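You operate a simulated robot arm through the tools that you are given. There is no shell and no other tool.

The job below is to be done with a simulated robot arm. You get a single attempt, and the scene is never put back.

## Task
Move the circuit board's plug to the fixed 5 V socket.
Fine: output off while the plug moves, then on; wait for the green lamp and leave it running.

It is judged by the outcome, as a careful person would: the job done as asked, and still so three seconds after it is handed in. It fails if anything else is knocked over, pushed out of place, dropped, spilled or broken.

## Robot
A 6-joint arm with a two-finger parallel gripper, fixed in place. Base frame: the origin is at the foot of the arm, x ahead of it, y to its left, z up. Lengths are in m, angles in rad, forces in N, time in s.
With the tool pointing down near the work surface it reaches from about 0.46 to 0.88 m from the base axis. Its first joint turns from -2.007 to 2.007 rad. Payload 4.2 kg.
The tool frame sits at the grasp point between the pads (the TCP): z along the fingers, y along the line on which they close. The tips reach 0.023 m beyond it. The gripper opens to 0.094 m. The fingers are 0.038 m wide and 0.01 m thick; the gripper's body (0.054 by 0.096 m) begins 0.039 m behind the TCP.
Orientation is told as [roll, pitch, yaw] about the base's x, y, z axes, in that order, counted from this pose: with the fingers straight down and closing along the base's y, the tool's x points along the base's -x, its y along +y and its z along -z.

## Interface
- The arm moves only by the tool play_rows. Its arguments are lists of equal length, an entry for each row: "linear": the shift along the base's x, y, z in mm, a list of three; "dr": the turn, a rotation vector about the base's x, y, z in rad, a list of three; "hand": the gripper command, from -1 (fully open) to 1 (shut), values between in proportion. In form: {"linear": [[dx, dy, dz], ...], "dr": [[wx, wy, wz], ...], "hand": [hand, ...]}. A call has 1 to 20 rows; each row shifts and turns the commanded pose from where the row before left it. Rows are played at 5 a second. More than 0.05 m and 0.15 rad between two rows, or a gripper value outside its range, and nothing of the call is played. A pose out of reach is approached as far as the arm can. The call stops where the force on the tool passes 40 N (or 10 N more than at its start, if that is more) or the arm is blocked; 0.2 s more then pass. Each finger travels about 0.108 m/s and halts on what it meets, pressing with about 40 N; the grip force reading is that of the motor and also rises with nothing between the fingers. The clock runs only during rows and for 0.2 s after the last one: add rows that do not move to give the fingers time. It gives the time, the measured TCP pose, the force on the tool (base axes), the opening and the grip force at its end, in the units of the frame above (readings bear some noise), with the torque about the TCP (base axes, N m) and any sound that the robot's microphone picked up.
- Cameras (640 x 400 px; columns grow to the right, rows downward): "scene" is fixed at [0.3987, -0.6512, 1.3053]; the picture's right is [0.95, -0.31, 0.00], its down [-0.13, -0.41, -0.90] and it looks along [0.28, 0.86, -0.43] (base axes); focal length 363 px, centre (320, 200). "wrist" rides on the gripper at [0.086, 0.016, -0.074] in the tool frame; the picture's right is [-0.18, 0.98, 0.00], its down [-0.58, -0.11, -0.81] and it looks along [-0.79, -0.15, 0.59] (tool axes); focal length 243 px, centre (320, 200). There is no depth. A picture from a camera that has moved, and an enlarged one, comes with that camera's place and axes in the base frame and with its lens.
- grab_frame(camera): a new picture of that camera. It takes no simulated time.
- lift_body(by): slides the trunk up (or, below 0, down) by that many m; the arm rides with it, the base frame stays. It gives what a move gives, with no picture.
- inspect(camera, box): a new picture of the part [left, top, right, bottom] of that camera's present view, enlarged. It takes no simulated time.
- hand_in(): hands the job in; it is judged then, once.

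Nothing tells you positions but the pictures and the camera data. Unless the task says otherwise, let go and move clear before handing in.

The tools are called after "Emit:" as a command line: name --argument value ..., lists and objects as JSON in quotes. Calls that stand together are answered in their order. play_rows: Moves the arm, as the interface text tells. Its arguments: {"type":"object","properties":{"linear":{"type":"array","items":{"type":"array","items":{"type":"number"}}},"dr":{"type":"array","items":{"type":"array","items":{"type":"number"}}},"hand":{"type":"array","items":{"type":"number"}}},"required":["linear","dr","hand"]} The other tools are called the same way: lift_body (by) slides the trunk up or down; grab_frame (camera) takes a picture; inspect (camera, box) takes an enlarged picture of a part of a camera's view; hand_in () hands the job in.

At the start:

```text
time: 0.0
ee_pos: [0.4907, 0.1113, 1.0037]
orientation: [0.0, 0.002, -0.002]
ft_force: [-0.6, -0.1, 0.1]
moment: [0.0, 0.03, 0.01]
gripper_width: 0.094
grip_force: 0.1
trunk travel left (down, up): [-0.675, 0.315]
```

scene: 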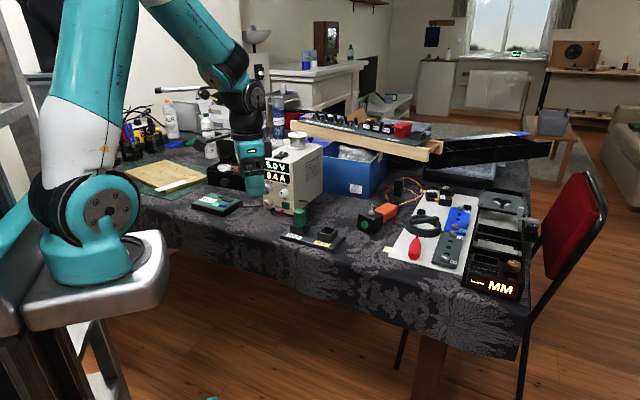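
wrist: 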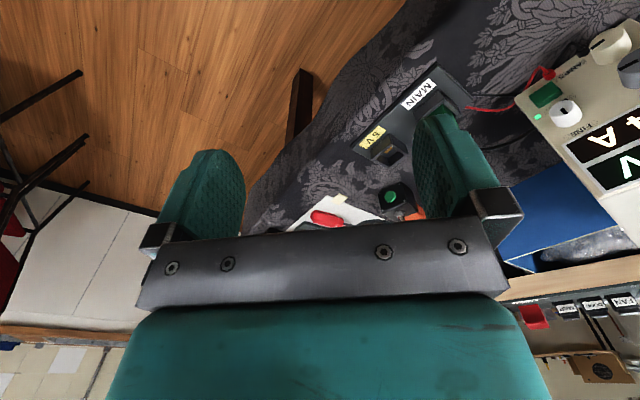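

I see a table with a bench power supply, a two-socket block (labels "MAIN" and "5 V"), a green plug, and a circuit board. I'll look closer before moving anything.

Emit:
inspect --camera "scene" --box '[180, 120, 380, 260]'

Emit:
inspect --camera "scene" --box '[260, 190, 360, 260]'

Emit:
inspect --camera "scene" --box '[340, 160, 560, 310]'

Emit:
inspect --camera "wrist" --box '[320, 0, 640, 240]'

```text
2.86 times, centred on (280, 190) of scene
camera zoom: at [0.3987, -0.6512, 1.3053], right [0.95, -0.31, 0.0], down [-0.13, -0.41, -0.9], along [0.28, 0.86, -0.43], focal length 1036 px, centre (434, 229)
```

zoom: 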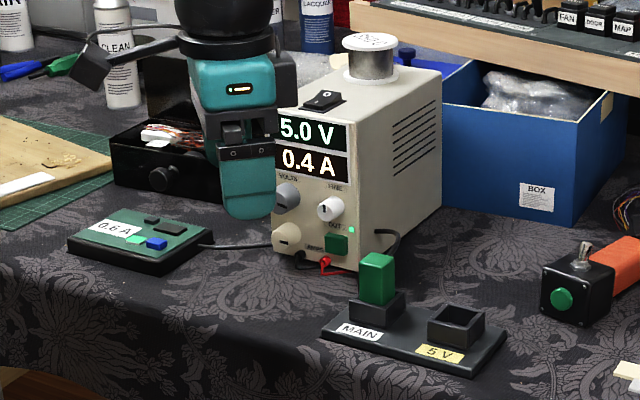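

```text
5.71 times, centred on (310, 225) of scene
camera zoom: at [0.3987, -0.6512, 1.3053], right [0.95, -0.31, 0.0], down [-0.13, -0.41, -0.9], along [0.28, 0.86, -0.43], focal length 2072 px, centre (377, 57)
```

zoom: 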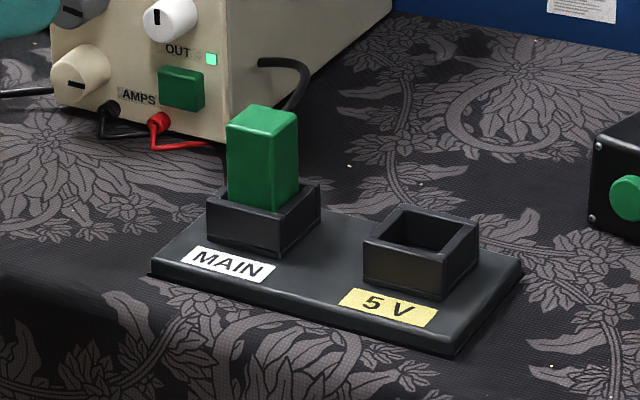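

```text
2.67 times, centred on (450, 235) of scene
camera zoom: at [0.3987, -0.6512, 1.3053], right [0.95, -0.31, 0.0], down [-0.13, -0.41, -0.9], along [0.28, 0.86, -0.43], focal length 967 px, centre (-27, 107)
```

zoom: 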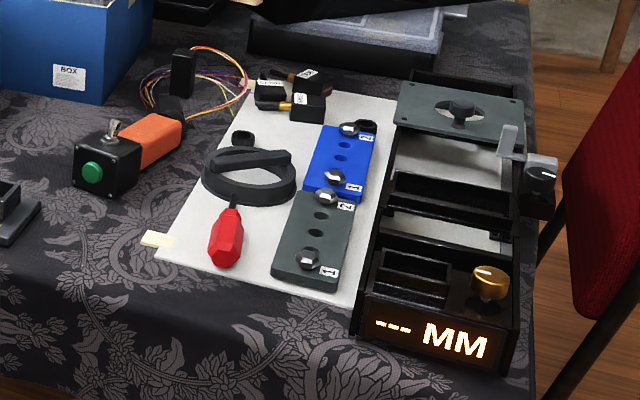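

```text
1.67 times, centred on (480, 120) of wrist
camera zoom: at [0.4035, 0.1256, 1.0794], right [0.18, 0.98, 0.0], down [0.58, -0.11, 0.81], along [0.79, -0.15, -0.59], focal length 404 px, centre (53, 333)
```

zoom: 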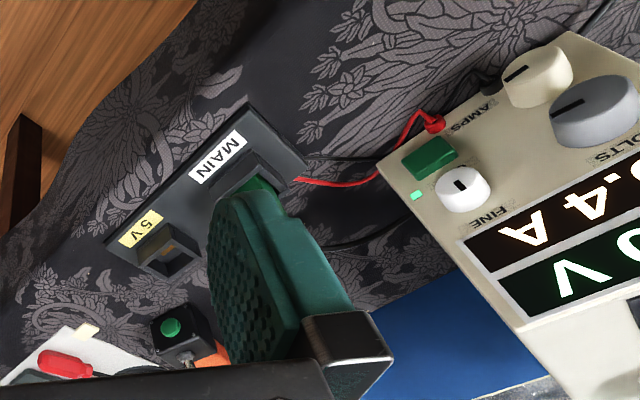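

The green plug sits in the MAIN socket, with the empty 5 V socket beside it; the supply shows 5.0 V / 0.4 A and its OUT lamp is lit. I'll read the labels on the board and supply next.

Emit:
inspect --camera "scene" --box '[185, 180, 275, 225]'

Emit:
inspect --camera "scene" --box '[250, 120, 340, 220]'

Emit:
inspect --camera "wrist" --box '[500, 0, 640, 200]'

Emit:
inspect --camera "wrist" --box '[340, 60, 500, 220]'

```text
7.11 times, centred on (230, 202) of scene
camera zoom: at [0.3987, -0.6512, 1.3053], right [0.95, -0.31, 0.0], down [-0.13, -0.41, -0.9], along [0.28, 0.86, -0.43], focal length 2579 px, centre (960, 182)
```

zoom: 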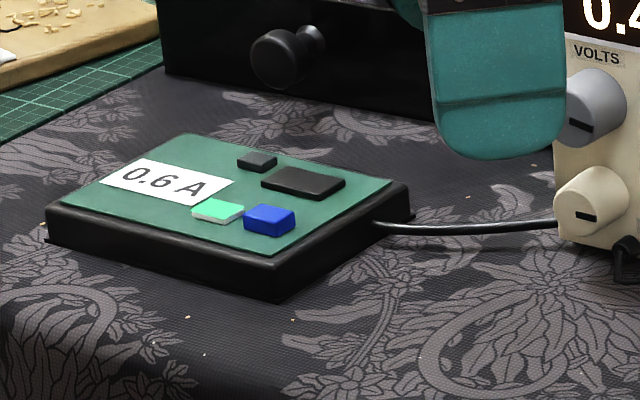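

```text
4.00 times, centred on (295, 170) of scene
camera zoom: at [0.3987, -0.6512, 1.3053], right [0.95, -0.31, 0.0], down [-0.13, -0.41, -0.9], along [0.28, 0.86, -0.43], focal length 1451 px, centre (420, 320)
```

zoom: 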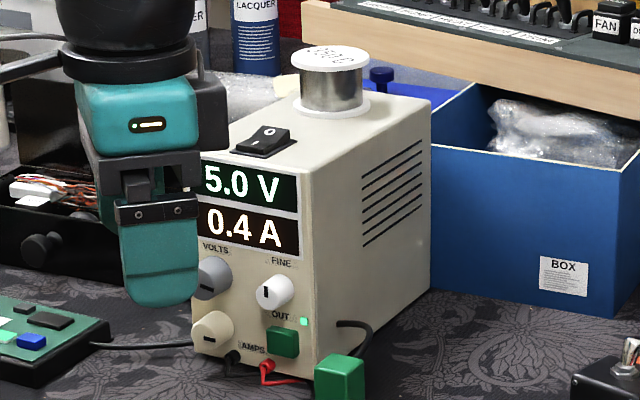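

```text
2.00 times, centred on (570, 100) of wrist
camera zoom: at [0.4035, 0.1256, 1.0794], right [0.18, 0.98, 0.0], down [0.58, -0.11, 0.81], along [0.79, -0.15, -0.59], focal length 485 px, centre (-180, 400)
```

zoom: 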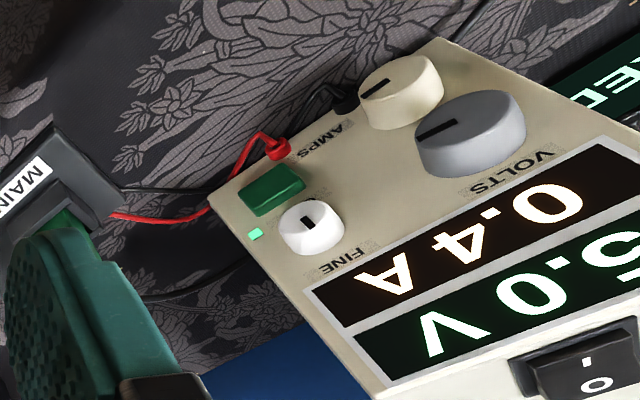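

```text
2.50 times, centred on (420, 140) of wrist
camera zoom: at [0.4035, 0.1256, 1.0794], right [0.18, 0.98, 0.0], down [0.58, -0.11, 0.81], along [0.79, -0.15, -0.59], focal length 606 px, centre (70, 350)
```

zoom: 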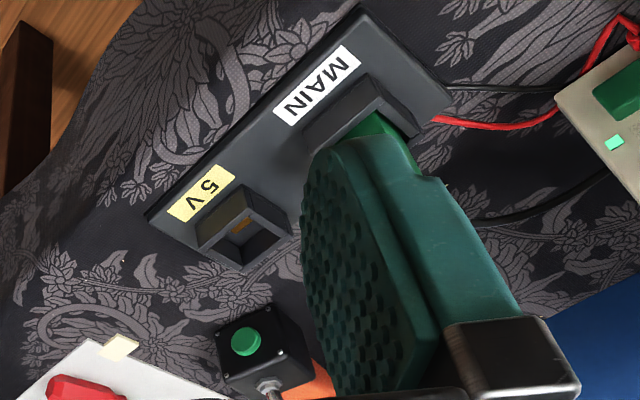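

From two views I put the 5 V socket near (0.695, 0.187, 0.785), the plug near (0.63, 0.25) with its top at z≈0.83, and the OUT button near (0.616, 0.37, 0.794), on a face looking toward (-0.7, -0.7). I'll turn the wrist to face the supply and look again.

Emit:
play_rows --linear '[[0, 0, 20], [0, 0, 20], [0, 0, 0], [0, 0, 0], [0, 0, 0], [0, 0, 0]]' --dr '[[0, 0, 0.15], [0, 0, 0.15], [0, 0, 0.15], [0, 0, 0.15], [0, 0, 0.15], [0, 0, 0]]' --hand '[-1, -1, -1, -1, -1, -1]'

```text
time: 1.4
ee_pos: [0.4909, 0.1116, 1.0455]
orientation: [0.001, 0.001, 0.752]
ft_force: [0.2, -0.5, -0.4]
moment: [-0.01, 0.02, 0.01]
gripper_width: 0.094
grip_force: 0.1
trunk travel left (down, up): [-0.675, 0.315]
```

The arm has turned cleanly. Now I'll look from here with both cameras.

Emit:
grab_frame --camera "wrist"

Emit:
grab_frame --camera "scene"

Emit:
inspect --camera "scene" --box '[230, 130, 350, 260]'

```text
taken
camera wrist: at [0.4163, 0.0629, 1.12], right [-0.54, 0.84, 0.0], down [0.5, 0.32, 0.81], along [0.68, 0.43, -0.59], focal length 243 px, centre (320, 200)
```

wrist: 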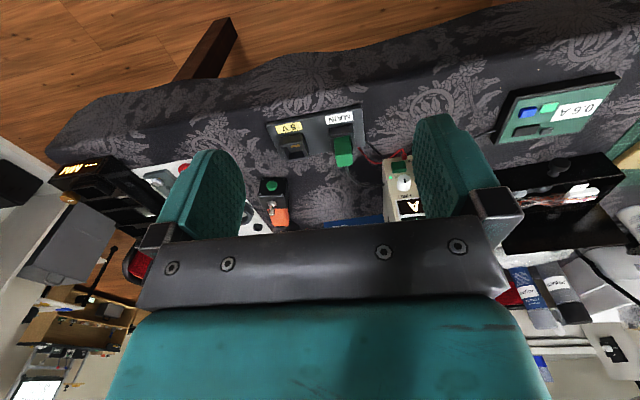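

```text
taken
```

scene: 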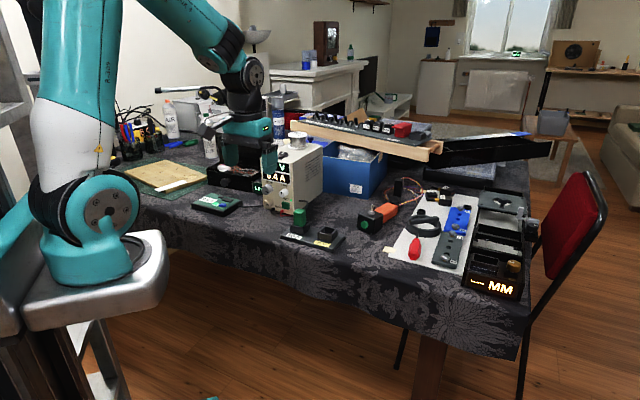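

```text
3.08 times, centred on (290, 195) of scene
camera zoom: at [0.3987, -0.6512, 1.3053], right [0.95, -0.31, 0.0], down [-0.13, -0.41, -0.9], along [0.28, 0.86, -0.43], focal length 1116 px, centre (412, 215)
```

zoom: 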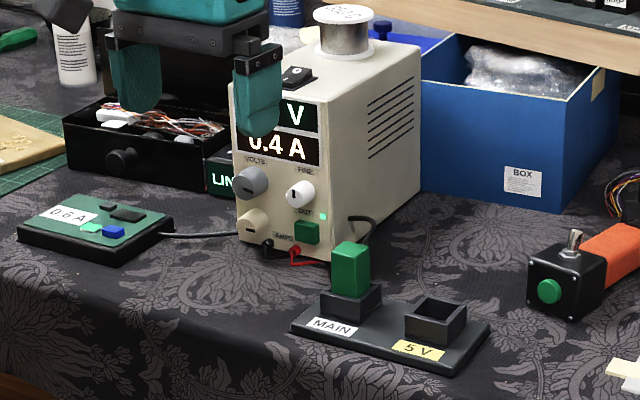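

The block, plug, supply and board are now all in the wrist view, near the picture's middle. I'll enlarge them to find the lead's route, the alignment and the button.

Emit:
inspect --camera "wrist" --box '[250, 90, 430, 220]'

Emit:
inspect --camera "wrist" --box '[260, 100, 350, 170]'

Emit:
inspect --camera "wrist" --box '[340, 135, 430, 225]'

Emit:
inspect --camera "wrist" --box '[480, 60, 640, 180]'

```text
3.08 times, centred on (340, 155) of wrist
camera zoom: at [0.4163, 0.0629, 1.12], right [-0.54, 0.84, 0.0], down [0.5, 0.32, 0.81], along [0.68, 0.43, -0.59], focal length 746 px, centre (258, 338)
```

zoom: 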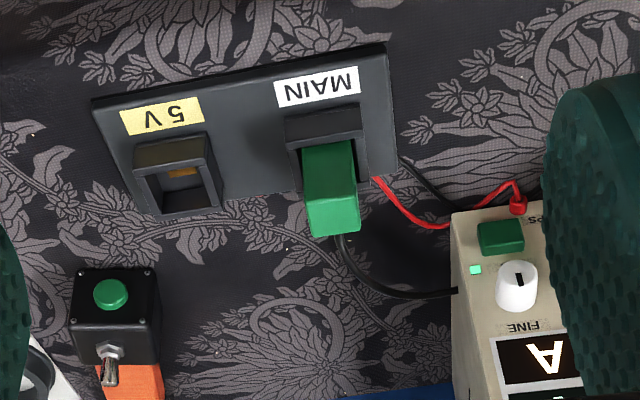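

```text
5.71 times, centred on (305, 135) of wrist
camera zoom: at [0.4163, 0.0629, 1.12], right [-0.54, 0.84, 0.0], down [0.5, 0.32, 0.81], along [0.68, 0.43, -0.59], focal length 1386 px, centre (406, 571)
```

zoom: 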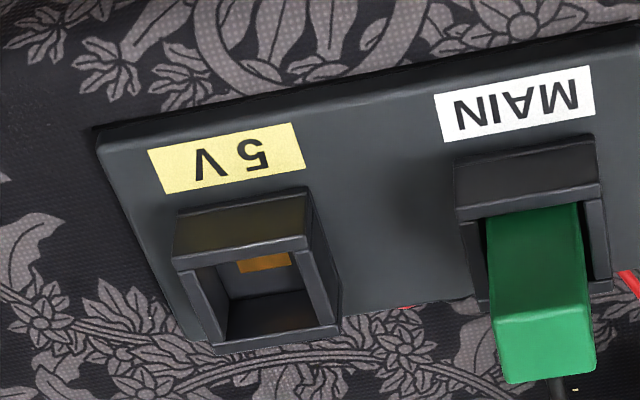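

```text
4.44 times, centred on (385, 180) of wrist
camera zoom: at [0.4163, 0.0629, 1.12], right [-0.54, 0.84, 0.0], down [0.5, 0.32, 0.81], along [0.68, 0.43, -0.59], focal length 1078 px, centre (31, 289)
```

zoom: 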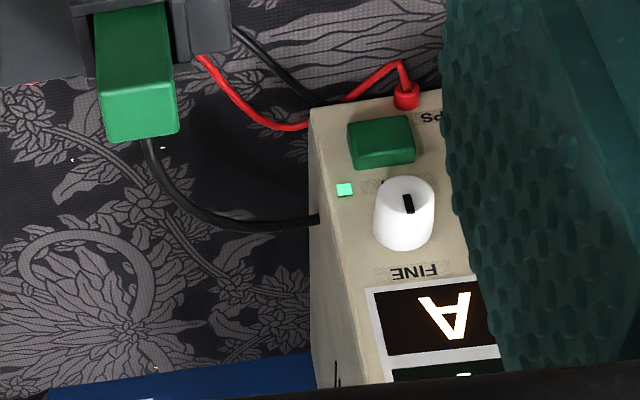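

```text
3.33 times, centred on (560, 120) of wrist
camera zoom: at [0.4163, 0.0629, 1.12], right [-0.54, 0.84, 0.0], down [0.5, 0.32, 0.81], along [0.68, 0.43, -0.59], focal length 809 px, centre (-480, 467)
```

zoom: 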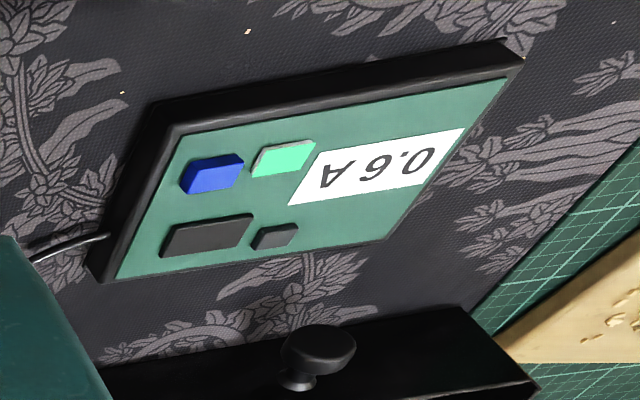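

Everything on the bench is turned about 45°: the supply's face looks along (-0.707, -0.707), and the plug's lead leaves at the back, so I can grip the plug along the block's long side. First I'll close the fingers, tilt them toward the supply and hover in front of the OUT button.

Emit:
play_rows --linear '[[4.6, 30.4, -20], [4.6, 30.4, -30], [4.6, 30.4, -30], [4.6, 30.4, -30], [4.6, 30.4, -35], [0, 0, 0]]' --dr '[[0, 0, 0.033], [0.105, -0.105, 0], [0.105, -0.105, 0], [0.105, -0.105, 0], [0.105, -0.105, 0], [0, 0, 0]]' --hand '[1, 1, 1, 1, 1, 1]'

```text
time: 2.8
ee_pos: [0.5151, 0.2638, 0.8989]
orientation: [0.001, -0.595, 0.782]
ft_force: [0.0, 0.1, 0.7]
moment: [0.04, 0.03, -0.03]
gripper_width: 0.0001
grip_force: 39.9
trunk travel left (down, up): [-0.675, 0.315]
```

The closed fingers now hover tilted in front of the supply. I'll check the height and side position against the button.

Emit:
grab_frame --camera "wrist"

Emit:
inspect --camera "scene" --box '[220, 130, 360, 260]'

Emit:
inspect --camera "wrist" --box '[230, 20, 470, 170]'

```text
taken
camera wrist: at [0.4219, 0.1939, 0.9129], right [-0.59, 0.8, 0.1], down [0.1, -0.06, 0.99], along [0.8, 0.59, -0.05], focal length 243 px, centre (320, 200)
```

wrist: 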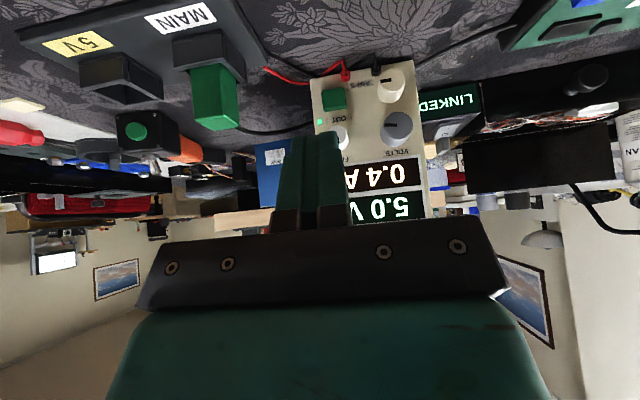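

```text
3.08 times, centred on (290, 195) of scene
camera zoom: at [0.3987, -0.6512, 1.3053], right [0.95, -0.31, 0.0], down [-0.13, -0.41, -0.9], along [0.28, 0.86, -0.43], focal length 1116 px, centre (412, 215)
```

zoom: 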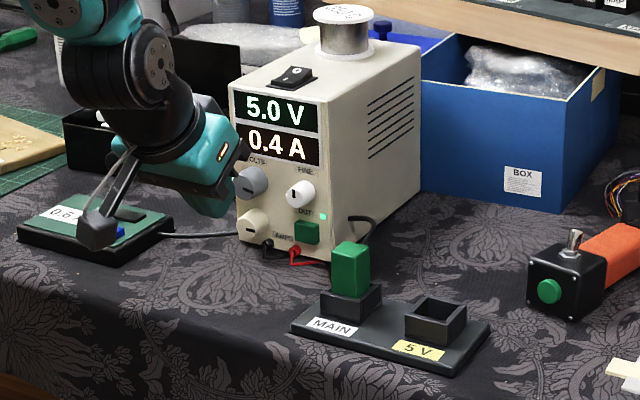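

```text
2.67 times, centred on (350, 95) of wrist
camera zoom: at [0.4219, 0.1939, 0.9129], right [-0.59, 0.8, 0.1], down [0.1, -0.06, 0.99], along [0.8, 0.59, -0.05], focal length 647 px, centre (240, 480)
```

zoom: 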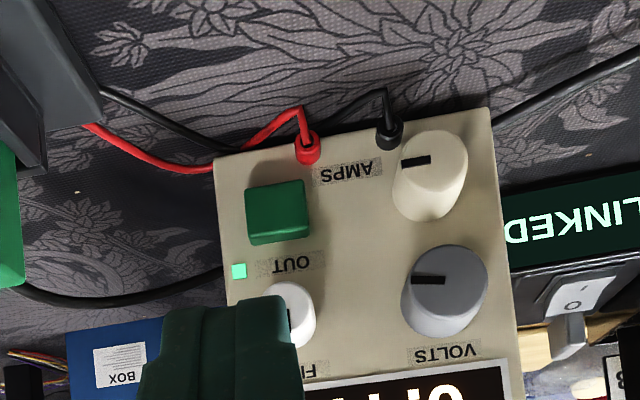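

Two views agree that the OUT button's front is at about (0.617, 0.372, 0.7915). I'll move to about 4 cm in front of it and check again.

Emit:
play_rows --linear '[[9, 10, -25], [14, 15, -25], [15, 16, -25], [16, 18, -24], [0, 0, 0]]' --dr '[[0, 0, 0], [0, 0, 0], [0, 0, 0], [0, 0, 0], [0, 0, 0]]' --hand '[1, 1, 1, 1, 1]'

Emit:
inspect --camera "wrist" --box '[230, 20, 470, 170]'

Emit:
inspect --camera "scene" --box '[220, 130, 360, 260]'

```text
time: 4.0
ee_pos: [0.5677, 0.3226, 0.8009]
orientation: [0.003, -0.596, 0.783]
ft_force: [0.9, 0.9, 0.1]
moment: [0.02, 0.01, 0.01]
gripper_width: 0.0001
grip_force: 40.0
trunk travel left (down, up): [-0.675, 0.315]
```

```text
2.67 times, centred on (350, 95) of wrist
camera zoom: at [0.4756, 0.2522, 0.8149], right [-0.59, 0.8, 0.1], down [0.1, -0.06, 0.99], along [0.8, 0.59, -0.05], focal length 647 px, centre (240, 480)
```

zoom: 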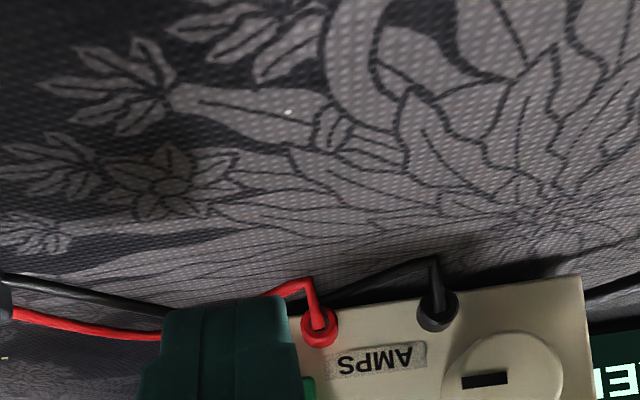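

```text
3.08 times, centred on (290, 195) of scene
camera zoom: at [0.3987, -0.6512, 1.3053], right [0.95, -0.31, 0.0], down [-0.13, -0.41, -0.9], along [0.28, 0.86, -0.43], focal length 1116 px, centre (412, 215)
```

zoom: 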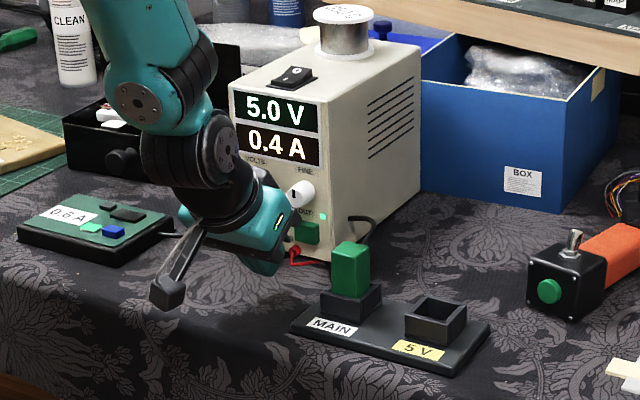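

The finger is lined up with the button, and the rest of the face looks clear. I'll advance slowly along (0.707, 0.707) until I feel or hear something.

Emit:
play_rows --linear '[[8.5, 8.5, -0.5], [8.5, 8.5, -0.5], [7, 7, 0], [2.1, 2.1, 0], [1.4, 1.4, 0], [0, 0, 0]]' --dr '[[0, 0, 0], [0, 0, 0], [0, 0, 0], [0, 0, 0], [0, 0, 0], [0, 0, 0]]' --hand '[1, 1, 1, 1, 1, 1]'

Emit:
inspect --camera "scene" --box '[250, 150, 350, 230]'

Emit:
grab_frame --camera "wrist"

```text
time: 5.4
ee_pos: [0.5937, 0.3486, 0.7979]
orientation: [0.002, -0.593, 0.784]
ft_force: [-0.2, -0.1, 0.4]
moment: [-0.01, 0.01, 0.0]
gripper_width: 0.0
grip_force: 40.2
trunk travel left (down, up): [-0.675, 0.315]
```

```text
5.00 times, centred on (300, 190) of scene
camera zoom: at [0.3987, -0.6512, 1.3053], right [0.95, -0.31, 0.0], down [-0.13, -0.41, -0.9], along [0.28, 0.86, -0.43], focal length 1813 px, centre (420, 250)
```

zoom: 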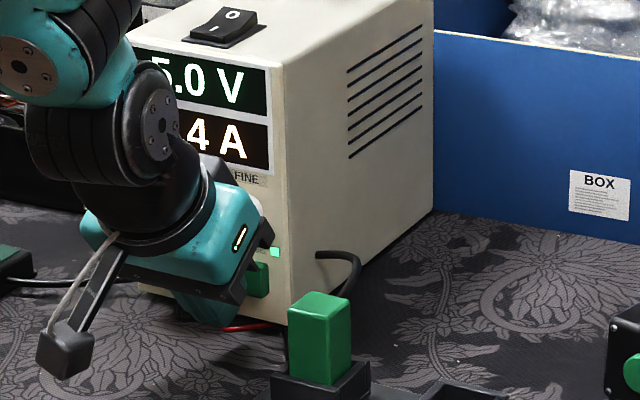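

```text
taken
camera wrist: at [0.5029, 0.2788, 0.8126], right [-0.59, 0.8, 0.1], down [0.1, -0.06, 0.99], along [0.8, 0.59, -0.05], focal length 243 px, centre (320, 200)
```

wrist: 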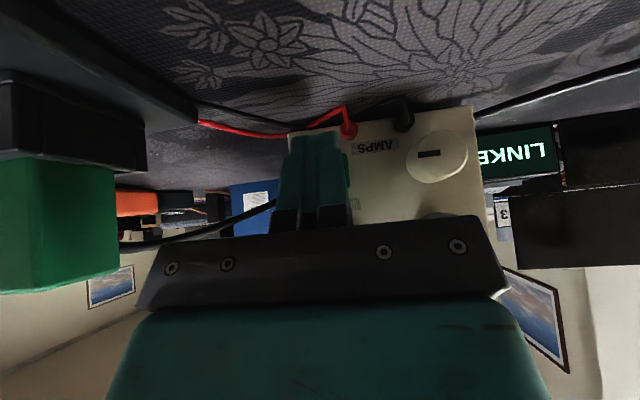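

No contact yet, and by my estimate the finger edge is about 3 to 4 mm short of the button. I'll keep going in small steps.

Emit:
play_rows --linear '[[1.4, 1.4, 0], [1.4, 1.4, 0], [1.0, 1.0, 0], [0.7, 0.7, 0], [0, 0, 0]]' --dr '[[0, 0, 0], [0, 0, 0], [0, 0, 0], [0, 0, 0], [0, 0, 0]]' --hand '[1, 1, 1, 1, 1]'

Emit:
inspect --camera "scene" --box '[270, 180, 320, 220]'

```text
time: 6.6
ee_pos: [0.5994, 0.3536, 0.8]
orientation: [0.003, -0.596, 0.784]
ft_force: [-0.3, -0.3, 0.9]
moment: [0.01, -0.01, -0.02]
gripper_width: 0.0
grip_force: 39.7
trunk travel left (down, up): [-0.675, 0.315]
```

```text
10.00 times, centred on (295, 200) of scene
camera zoom: at [0.3987, -0.6512, 1.3053], right [0.95, -0.31, 0.0], down [-0.13, -0.41, -0.9], along [0.28, 0.86, -0.43], focal length 3626 px, centre (570, 200)
```

zoom: 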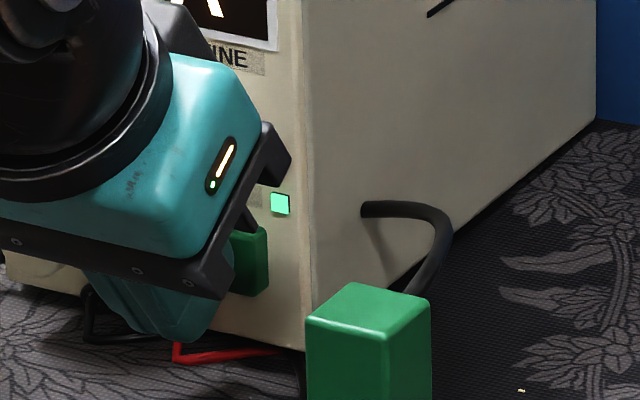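

Still no contact, and the gripper's body is getting close to the FINE knob above the button. I'll back off, turn the hand a quarter turn about its own axis and tilt it further, so the body stays well clear of the knob.

Emit:
play_rows --linear '[[-29, -29, 24], [-29, -29, 24], [0, 0, 0], [0, 0, 0], [0, 0, 0], [0, 0, 0], [0, 0, 0], [0, 0, 0], [0, 0, 0], [0, 0, 0], [0, 0, 0], [0, 0, 0], [0, 0, 0], [0, 0, 0], [0, 0, 0], [0, 0, 0], [0, 0, 0]]' --dr '[[0, 0, 0], [0, 0, 0], [0.0567, 0.0567, -0.1183], [0.0567, 0.0567, -0.1183], [0.0567, 0.0567, -0.1183], [0.0567, 0.0567, -0.1183], [0.0567, 0.0567, -0.1183], [0.0567, 0.0567, -0.1183], [0.0567, 0.0567, -0.1183], [0.0567, 0.0567, -0.1183], [0.0567, 0.0567, -0.1183], [0.0567, 0.0567, -0.1183], [0.0567, 0.0567, -0.1183], [0.105, -0.105, 0], [0.105, -0.105, 0], [0.105, -0.105, 0], [0, 0, 0]]' --hand '[1, 1, 1, 1, 1, 1, 1, 1, 1, 1, 1, 1, 1, 1, 1, 1, 1]'

Emit:
grab_frame --camera "wrist"

Emit:
inspect --camera "scene" --box '[220, 130, 360, 260]'

```text
time: 10.2
ee_pos: [0.541, 0.2957, 0.8464]
orientation: [1.044, 0.004, -0.784]
ft_force: [-0.1, 0.3, -0.2]
moment: [-0.02, -0.01, 0.02]
gripper_width: 0.0001
grip_force: 40.2
trunk travel left (down, up): [-0.675, 0.315]
```

```text
taken
camera wrist: at [0.4401, 0.3159, 0.9], right [0.48, 0.22, 0.85], down [-0.12, -0.94, 0.31], along [0.87, -0.25, -0.43], focal length 243 px, centre (320, 200)
```

wrist: 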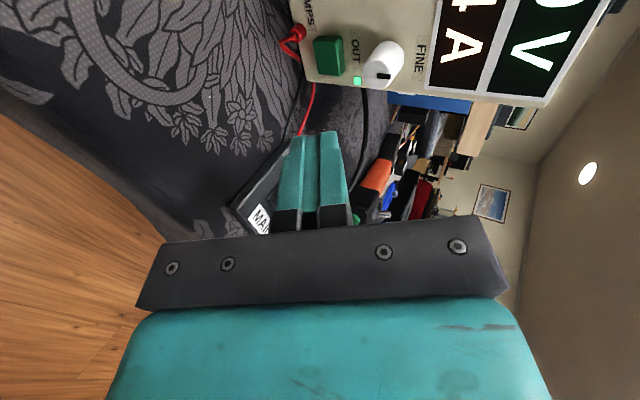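

```text
3.08 times, centred on (290, 195) of scene
camera zoom: at [0.3987, -0.6512, 1.3053], right [0.95, -0.31, 0.0], down [-0.13, -0.41, -0.9], along [0.28, 0.86, -0.43], focal length 1116 px, centre (412, 215)
```

zoom: 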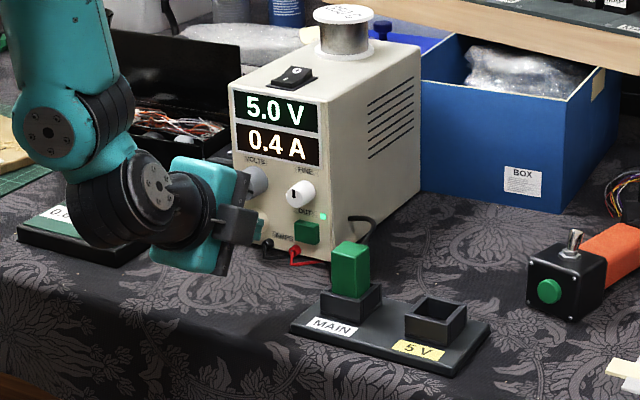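

The hand is now oriented so the body stays clear of the knobs, and the wrist camera sees finger and button side-on. I'll enlarge this view before descending.

Emit:
inspect --camera "wrist" --box '[250, 0, 450, 160]'

Emit:
inspect --camera "scene" --box '[270, 170, 330, 220]'

```text
2.50 times, centred on (350, 80) of wrist
camera zoom: at [0.4401, 0.3159, 0.9], right [0.48, 0.22, 0.85], down [-0.12, -0.94, 0.31], along [0.87, -0.25, -0.43], focal length 606 px, centre (245, 500)
```

zoom: 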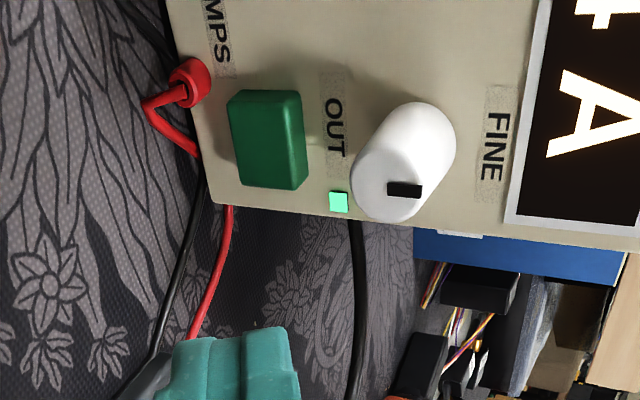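

```text
8.00 times, centred on (300, 195) of scene
camera zoom: at [0.3987, -0.6512, 1.3053], right [0.95, -0.31, 0.0], down [-0.13, -0.41, -0.9], along [0.28, 0.86, -0.43], focal length 2901 px, centre (480, 240)
```

zoom: 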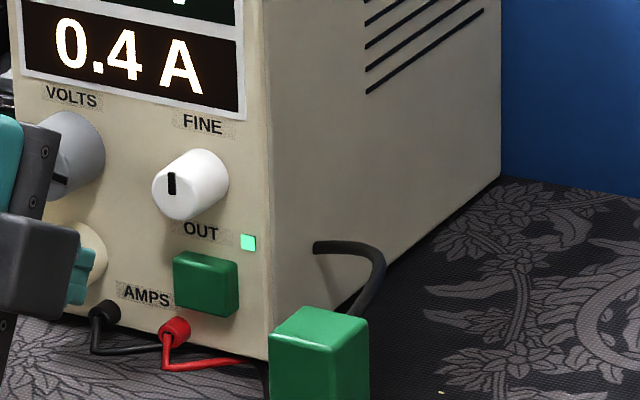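

Two views again put the button front at about (0.6155, 0.373, 0.7915), with the FINE knob standing out about 16 mm further but well clear of the tilted hand. I'll descend to it and press slowly.

Emit:
play_rows --linear '[[12, 12.6, -18], [13, 14, -18], [15.2, 15.7, -15.4], [5.6, 5.6, 0], [5.6, 5.6, 0], [2.1, 2.1, 0], [0, 0, 0]]' --dr '[[0, 0, 0], [0, 0, 0], [0, 0, 0], [0, 0, 0], [0, 0, 0], [0, 0, 0], [0, 0, 0]]' --hand '[1, 1, 1, 1, 1, 1, 1]'

Emit:
inspect --camera "wrist" --box '[250, 0, 450, 160]'

Emit:
inspect --camera "scene" --box '[270, 170, 330, 220]'

```text
time: 11.8
ee_pos: [0.5946, 0.351, 0.7956]
orientation: [1.042, 0.003, -0.785]
ft_force: [-0.2, -0.1, -0.1]
moment: [0.02, 0.05, -0.01]
gripper_width: 0.0
grip_force: 40.5
trunk travel left (down, up): [-0.675, 0.315]
```

```text
2.50 times, centred on (350, 80) of wrist
camera zoom: at [0.494, 0.3714, 0.8484], right [0.48, 0.22, 0.85], down [-0.12, -0.94, 0.31], along [0.87, -0.25, -0.43], focal length 606 px, centre (245, 500)
```

zoom: 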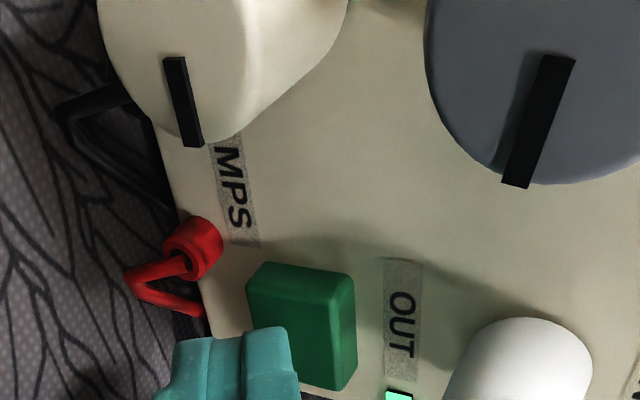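

```text
8.00 times, centred on (300, 195) of scene
camera zoom: at [0.3987, -0.6512, 1.3053], right [0.95, -0.31, 0.0], down [-0.13, -0.41, -0.9], along [0.28, 0.86, -0.43], focal length 2901 px, centre (480, 240)
```

zoom: 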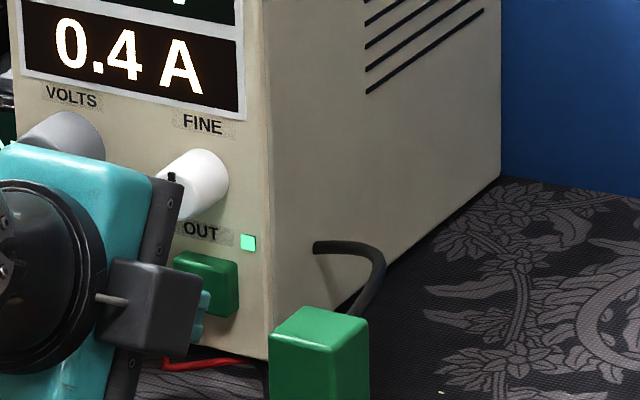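

The fingertips are a few millimetres short of the button and centred on it. I'll press on in 1–1.5 mm steps.

Emit:
play_rows --linear '[[1.4, 1.4, 0], [1.0, 1.0, 0], [1.0, 1.0, 0], [0.7, 0.7, 0], [0, 0, 0]]' --dr '[[0, 0, 0], [0, 0, 0], [0, 0, 0], [0, 0, 0], [0, 0, 0]]' --hand '[1, 1, 1, 1, 1]'

Emit:
inspect --camera "scene" --box '[270, 170, 330, 220]'

```text
time: 13.0
ee_pos: [0.5994, 0.3551, 0.7961]
orientation: [1.042, 0.006, -0.785]
ft_force: [0.3, 0.7, 0.2]
moment: [-0.02, -0.02, 0.02]
gripper_width: 0.0
grip_force: 40.1
trunk travel left (down, up): [-0.675, 0.315]
```

```text
8.00 times, centred on (300, 195) of scene
camera zoom: at [0.3987, -0.6512, 1.3053], right [0.95, -0.31, 0.0], down [-0.13, -0.41, -0.9], along [0.28, 0.86, -0.43], focal length 2901 px, centre (480, 240)
```

zoom: 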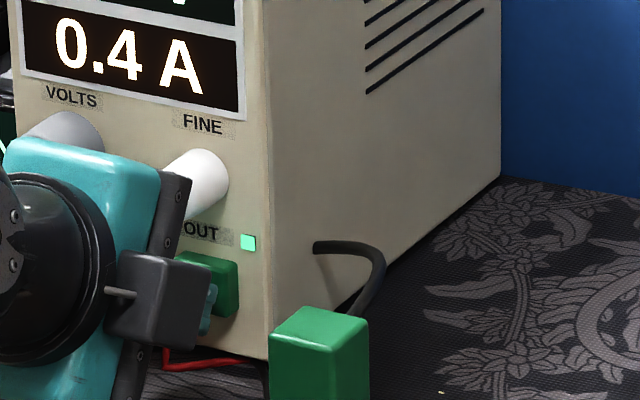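

Very close now, with still no force reading. I'll continue in small steps.

Emit:
play_rows --linear '[[0.7, 0.7, 0], [0.7, 0.7, 0], [0.7, 0.7, 0], [0, 0, 0]]' --dr '[[0, 0, 0], [0, 0, 0], [0, 0, 0], [0, 0, 0]]' --hand '[1, 1, 1, 1]'

Emit:
inspect --camera "scene" --box '[280, 185, 320, 215]'

Emit:
inspect --camera "wrist" --box '[280, 80, 400, 180]'

```text
time: 14.0
ee_pos: [0.6008, 0.3583, 0.7951]
orientation: [1.042, 0.004, -0.786]
ft_force: [-0.3, 0.2, -0.9]
moment: [-0.01, 0.01, -0.01]
gripper_width: 0.0
grip_force: 39.7
trunk travel left (down, up): [-0.675, 0.315]
```

```text
13.33 times, centred on (300, 200) of scene
camera zoom: at [0.3987, -0.6512, 1.3053], right [0.95, -0.31, 0.0], down [-0.13, -0.41, -0.9], along [0.28, 0.86, -0.43], focal length 4835 px, centre (587, 200)
```

zoom: 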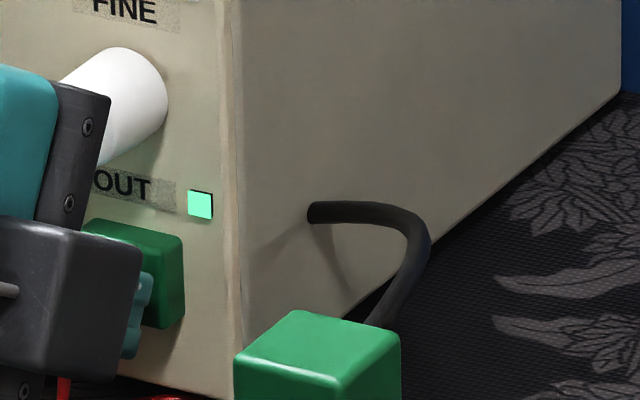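

```text
4.00 times, centred on (340, 130) of wrist
camera zoom: at [0.4993, 0.377, 0.8483], right [0.48, 0.22, 0.85], down [-0.12, -0.94, 0.31], along [0.87, -0.25, -0.43], focal length 970 px, centre (240, 480)
```

zoom: 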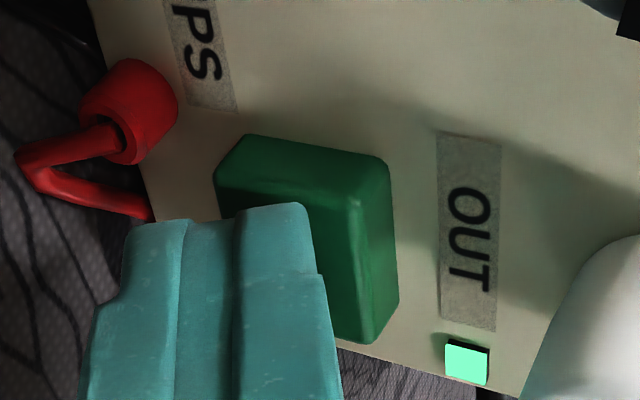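

The tips overlap the button's face in the picture but carry no load yet. I'll continue in 1 mm steps.

Emit:
play_rows --linear '[[0.7, 0.7, 0], [0.7, 0.7, 0], [0.7, 0.7, 0], [0.7, 0.7, 0], [0, 0, 0]]' --dr '[[0, 0, 0], [0, 0, 0], [0, 0, 0], [0, 0, 0], [0, 0, 0]]' --hand '[1, 1, 1, 1, 1]'

Emit:
inspect --camera "scene" --box '[280, 185, 320, 215]'

Emit:
inspect --camera "wrist" --box '[280, 80, 400, 180]'

```text
time: 15.2
ee_pos: [0.604, 0.3604, 0.7948]
orientation: [1.043, 0.002, -0.786]
ft_force: [-0.6, -1.9, -1.1]
moment: [0.02, 0.04, -0.03]
gripper_width: 0.0
grip_force: 39.9
trunk travel left (down, up): [-0.675, 0.315]
heard: click
```

```text
13.33 times, centred on (300, 200) of scene
camera zoom: at [0.3987, -0.6512, 1.3053], right [0.95, -0.31, 0.0], down [-0.13, -0.41, -0.9], along [0.28, 0.86, -0.43], focal length 4835 px, centre (587, 200)
```

zoom: 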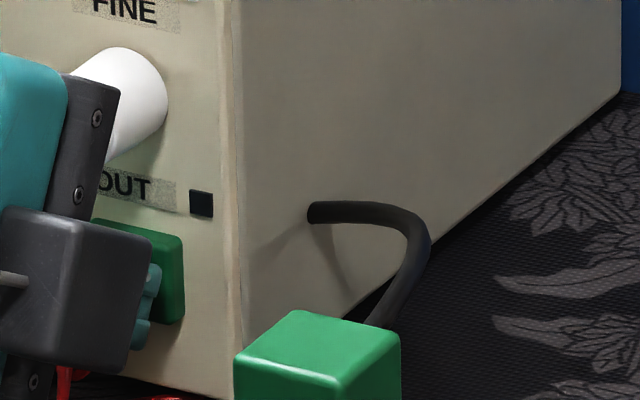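

```text
4.00 times, centred on (340, 130) of wrist
camera zoom: at [0.5022, 0.3804, 0.8485], right [0.48, 0.22, 0.85], down [-0.12, -0.94, 0.31], along [0.87, -0.25, -0.43], focal length 970 px, centre (240, 480)
```

zoom: 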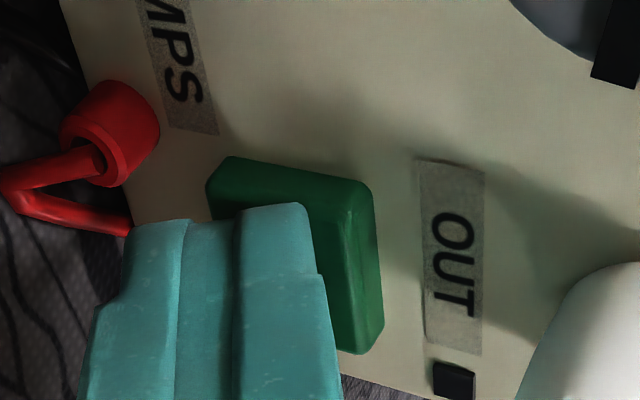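

I heard a click and the OUT lamp has gone dark, so the output is off; contact is at TCP (0.604, 0.360, 0.795). I'll back straight off, return to fingers-down with the fingers open, and hover over the plug.

Emit:
play_rows --linear '[[-33, -33, 12], [-33, -33, 15], [0, 0, 15], [0, 0, 15], [0, 0, 15], [0, 0, 15], [0, 0, 15], [0, 0, 15], [0, 0, 15], [8.3, -4.5, 0], [8.3, -4.5, 0], [8.3, -4.5, 0], [8.3, -4.5, 0], [8.3, -4.5, 0], [8.3, -4.5, 0], [8.3, -4.5, 0], [8.3, -4.5, 0], [8.3, -4.5, 0], [8.3, -4.5, 0], [8.3, -4.5, 0]]' --dr '[[0, 0, 0], [0, 0, 0], [-0.1053, 0.1053, 0], [-0.1053, 0.1053, 0], [-0.1053, 0.1053, 0], [-0.1053, 0.1053, 0], [-0.1053, 0.1053, 0], [-0.1053, 0.1053, 0], [-0.1053, 0.1053, 0], [0, 0, 0.1428], [0, 0, 0.1428], [0, 0, 0.1428], [0, 0, 0.1428], [0, 0, 0.1428], [0, 0, 0.1428], [0, 0, 0.1428], [0, 0, 0.1428], [0, 0, 0.1428], [0, 0, 0.1428], [0, 0, 0.1428]]' --hand '[1, 1, 1, 1, 1, 1, 1, 1, 1, 1, 1, 1, 0, -1, -1, -1, -1, -1, -1, -1]'

Emit:
grab_frame --camera "wrist"

Emit:
grab_frame --camera "scene"

Emit:
inspect --camera "scene" --box '[180, 130, 360, 260]'

```text
time: 19.4
ee_pos: [0.6305, 0.2452, 0.9278]
orientation: [0.0, 0.001, 0.785]
ft_force: [-0.7, 0.9, 0.5]
moment: [-0.01, 0.0, 0.0]
gripper_width: 0.0937
grip_force: 0.1
trunk travel left (down, up): [-0.675, 0.315]
```

```text
taken
camera wrist: at [0.5564, 0.1946, 1.0034], right [-0.56, 0.83, 0.0], down [0.49, 0.33, 0.81], along [0.67, 0.45, -0.59], focal length 243 px, centre (320, 200)
```

wrist: 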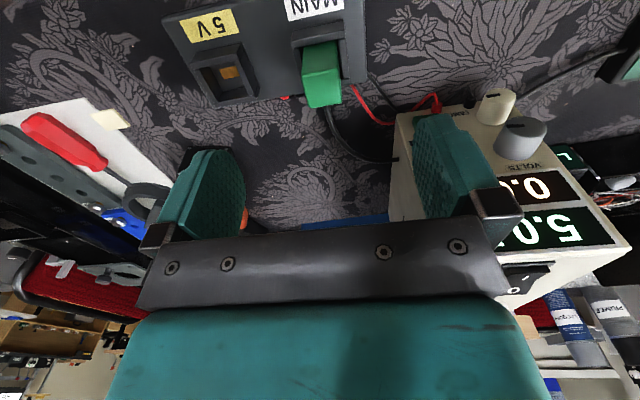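

```text
taken
```

scene: 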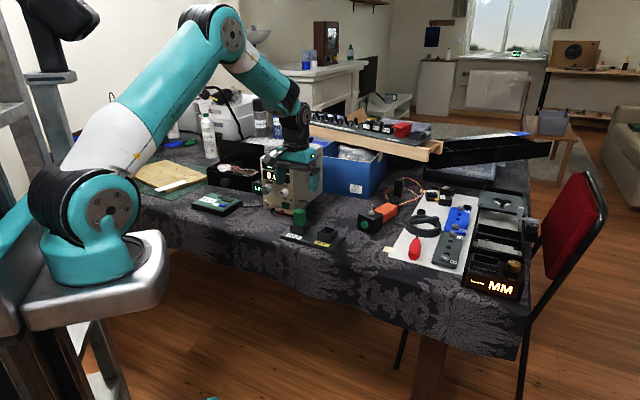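

```text
3.08 times, centred on (270, 195) of scene
camera zoom: at [0.3987, -0.6512, 1.3053], right [0.95, -0.31, 0.0], down [-0.13, -0.41, -0.9], along [0.28, 0.86, -0.43], focal length 1116 px, centre (474, 215)
```

zoom: 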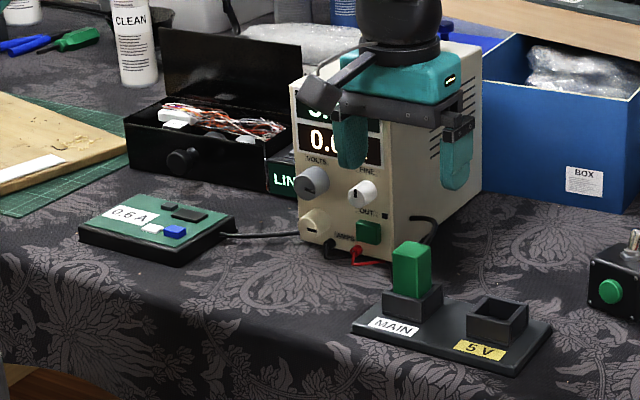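

The output is off: the display reads 0.0 A and the board's lamp is dark. I'm hovering over the plug with the fingers open and will refine its position from both views before going down.

Emit:
inspect --camera "wrist" --box '[180, 0, 400, 140]'

Emit:
inspect --camera "scene" --box '[275, 195, 355, 250]'

```text
2.86 times, centred on (290, 70) of wrist
camera zoom: at [0.5564, 0.1946, 1.0034], right [-0.56, 0.83, 0.0], down [0.49, 0.33, 0.81], along [0.67, 0.45, -0.59], focal length 693 px, centre (406, 571)
```

zoom: 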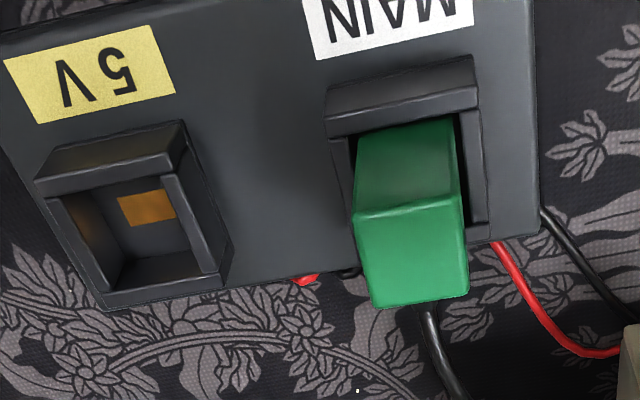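

```text
7.27 times, centred on (315, 222) of scene
camera zoom: at [0.3987, -0.6512, 1.3053], right [0.95, -0.31, 0.0], down [-0.13, -0.41, -0.9], along [0.28, 0.86, -0.43], focal length 2638 px, centre (356, 36)
```

zoom: 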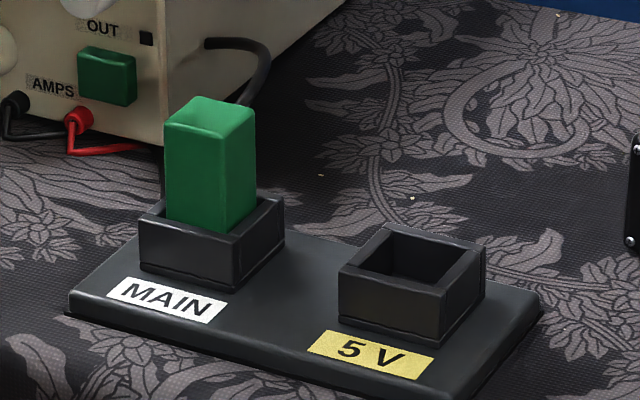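

The plug looks loose-fitting and aligned with the block. I'll measure the exact spacing between the two sockets with tighter views.

Emit:
inspect --camera "scene" --box '[287, 215, 345, 250]'

Emit:
inspect --camera "wrist" --box '[180, 10, 360, 120]'

```text
11.03 times, centred on (316, 232) of scene
camera zoom: at [0.3987, -0.6512, 1.3053], right [0.95, -0.31, 0.0], down [-0.13, -0.41, -0.9], along [0.28, 0.86, -0.43], focal length 4002 px, centre (364, -159)
```

zoom: 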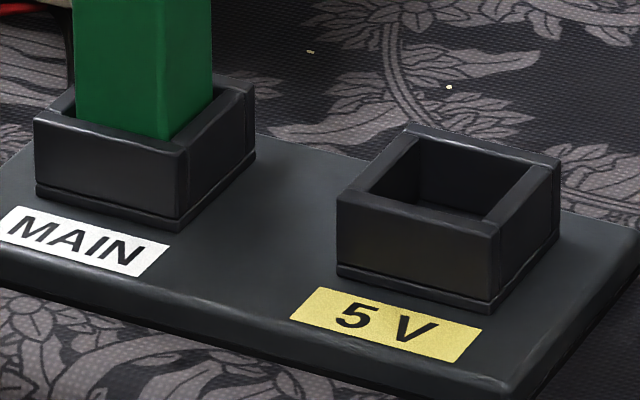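

```text
3.56 times, centred on (270, 65) of wrist
camera zoom: at [0.5564, 0.1946, 1.0034], right [-0.56, 0.83, 0.0], down [0.49, 0.33, 0.81], along [0.67, 0.45, -0.59], focal length 863 px, centre (498, 680)
```

zoom: 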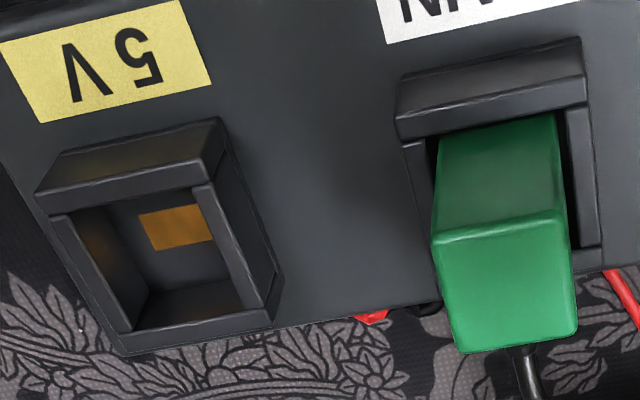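

The plug sits centred between the open fingers sideways, but about 8 mm further out along +n (the +x+y diagonal) than the tool centre. I'll shift that way, drop 60 mm and look again.

Emit:
play_rows --linear '[[3, 3, -20], [2.7, 2.7, -20], [0, 0, -20], [0, 0, 0]]' --dr '[[0, 0, 0], [0, 0, 0], [0, 0, 0], [0, 0, 0]]' --hand '[-1, -1, -1, -1]'

Emit:
grab_frame --camera "wrist"

Emit:
inspect --camera "wrist" --box '[220, 60, 420, 200]'

Emit:
inspect --camera "scene" --box '[265, 170, 365, 250]'

```text
time: 20.4
ee_pos: [0.6369, 0.2511, 0.8675]
orientation: [-0.001, 0.003, 0.783]
ft_force: [0.9, -0.2, -0.4]
moment: [0.04, -0.03, -0.04]
gripper_width: 0.0941
grip_force: 0.1
trunk travel left (down, up): [-0.675, 0.315]
```

```text
taken
camera wrist: at [0.5628, 0.2002, 0.9431], right [-0.56, 0.83, 0.0], down [0.49, 0.33, 0.81], along [0.67, 0.45, -0.59], focal length 243 px, centre (320, 200)
```

wrist: 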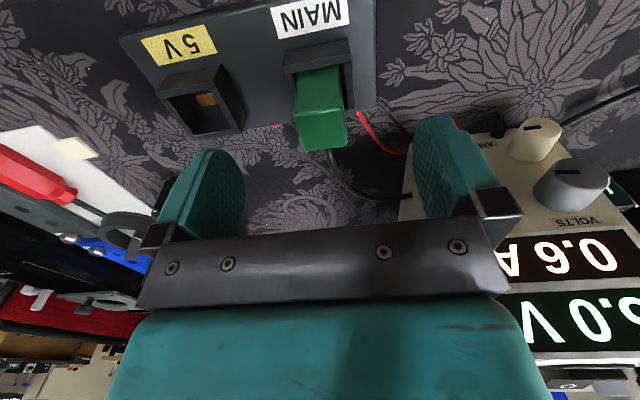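

```text
2.86 times, centred on (320, 130) of wrist
camera zoom: at [0.5628, 0.2002, 0.9431], right [-0.56, 0.83, 0.0], down [0.49, 0.33, 0.81], along [0.67, 0.45, -0.59], focal length 693 px, centre (320, 400)
```

zoom: 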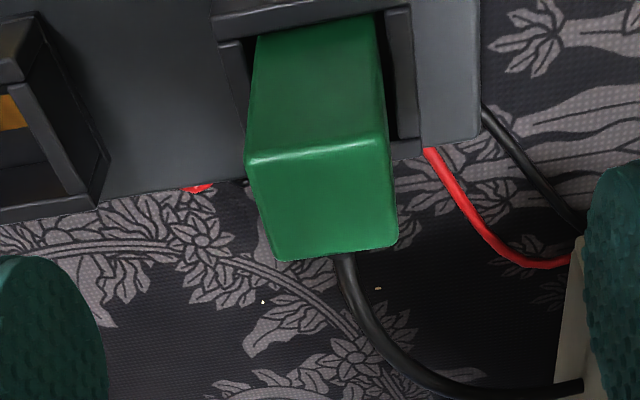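

```text
5.00 times, centred on (315, 210) of scene
camera zoom: at [0.3987, -0.6512, 1.3053], right [0.95, -0.31, 0.0], down [-0.13, -0.41, -0.9], along [0.28, 0.86, -0.43], focal length 1813 px, centre (345, 150)
```

zoom: 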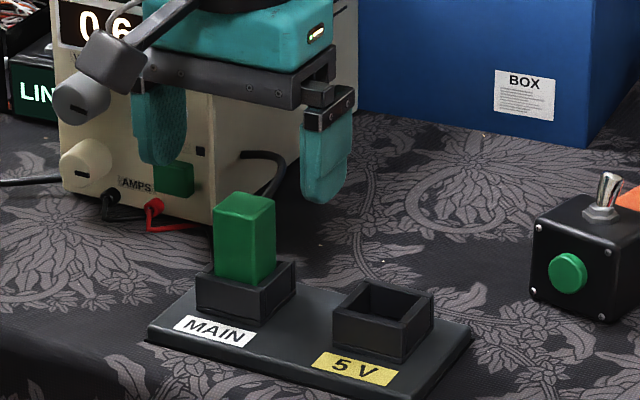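

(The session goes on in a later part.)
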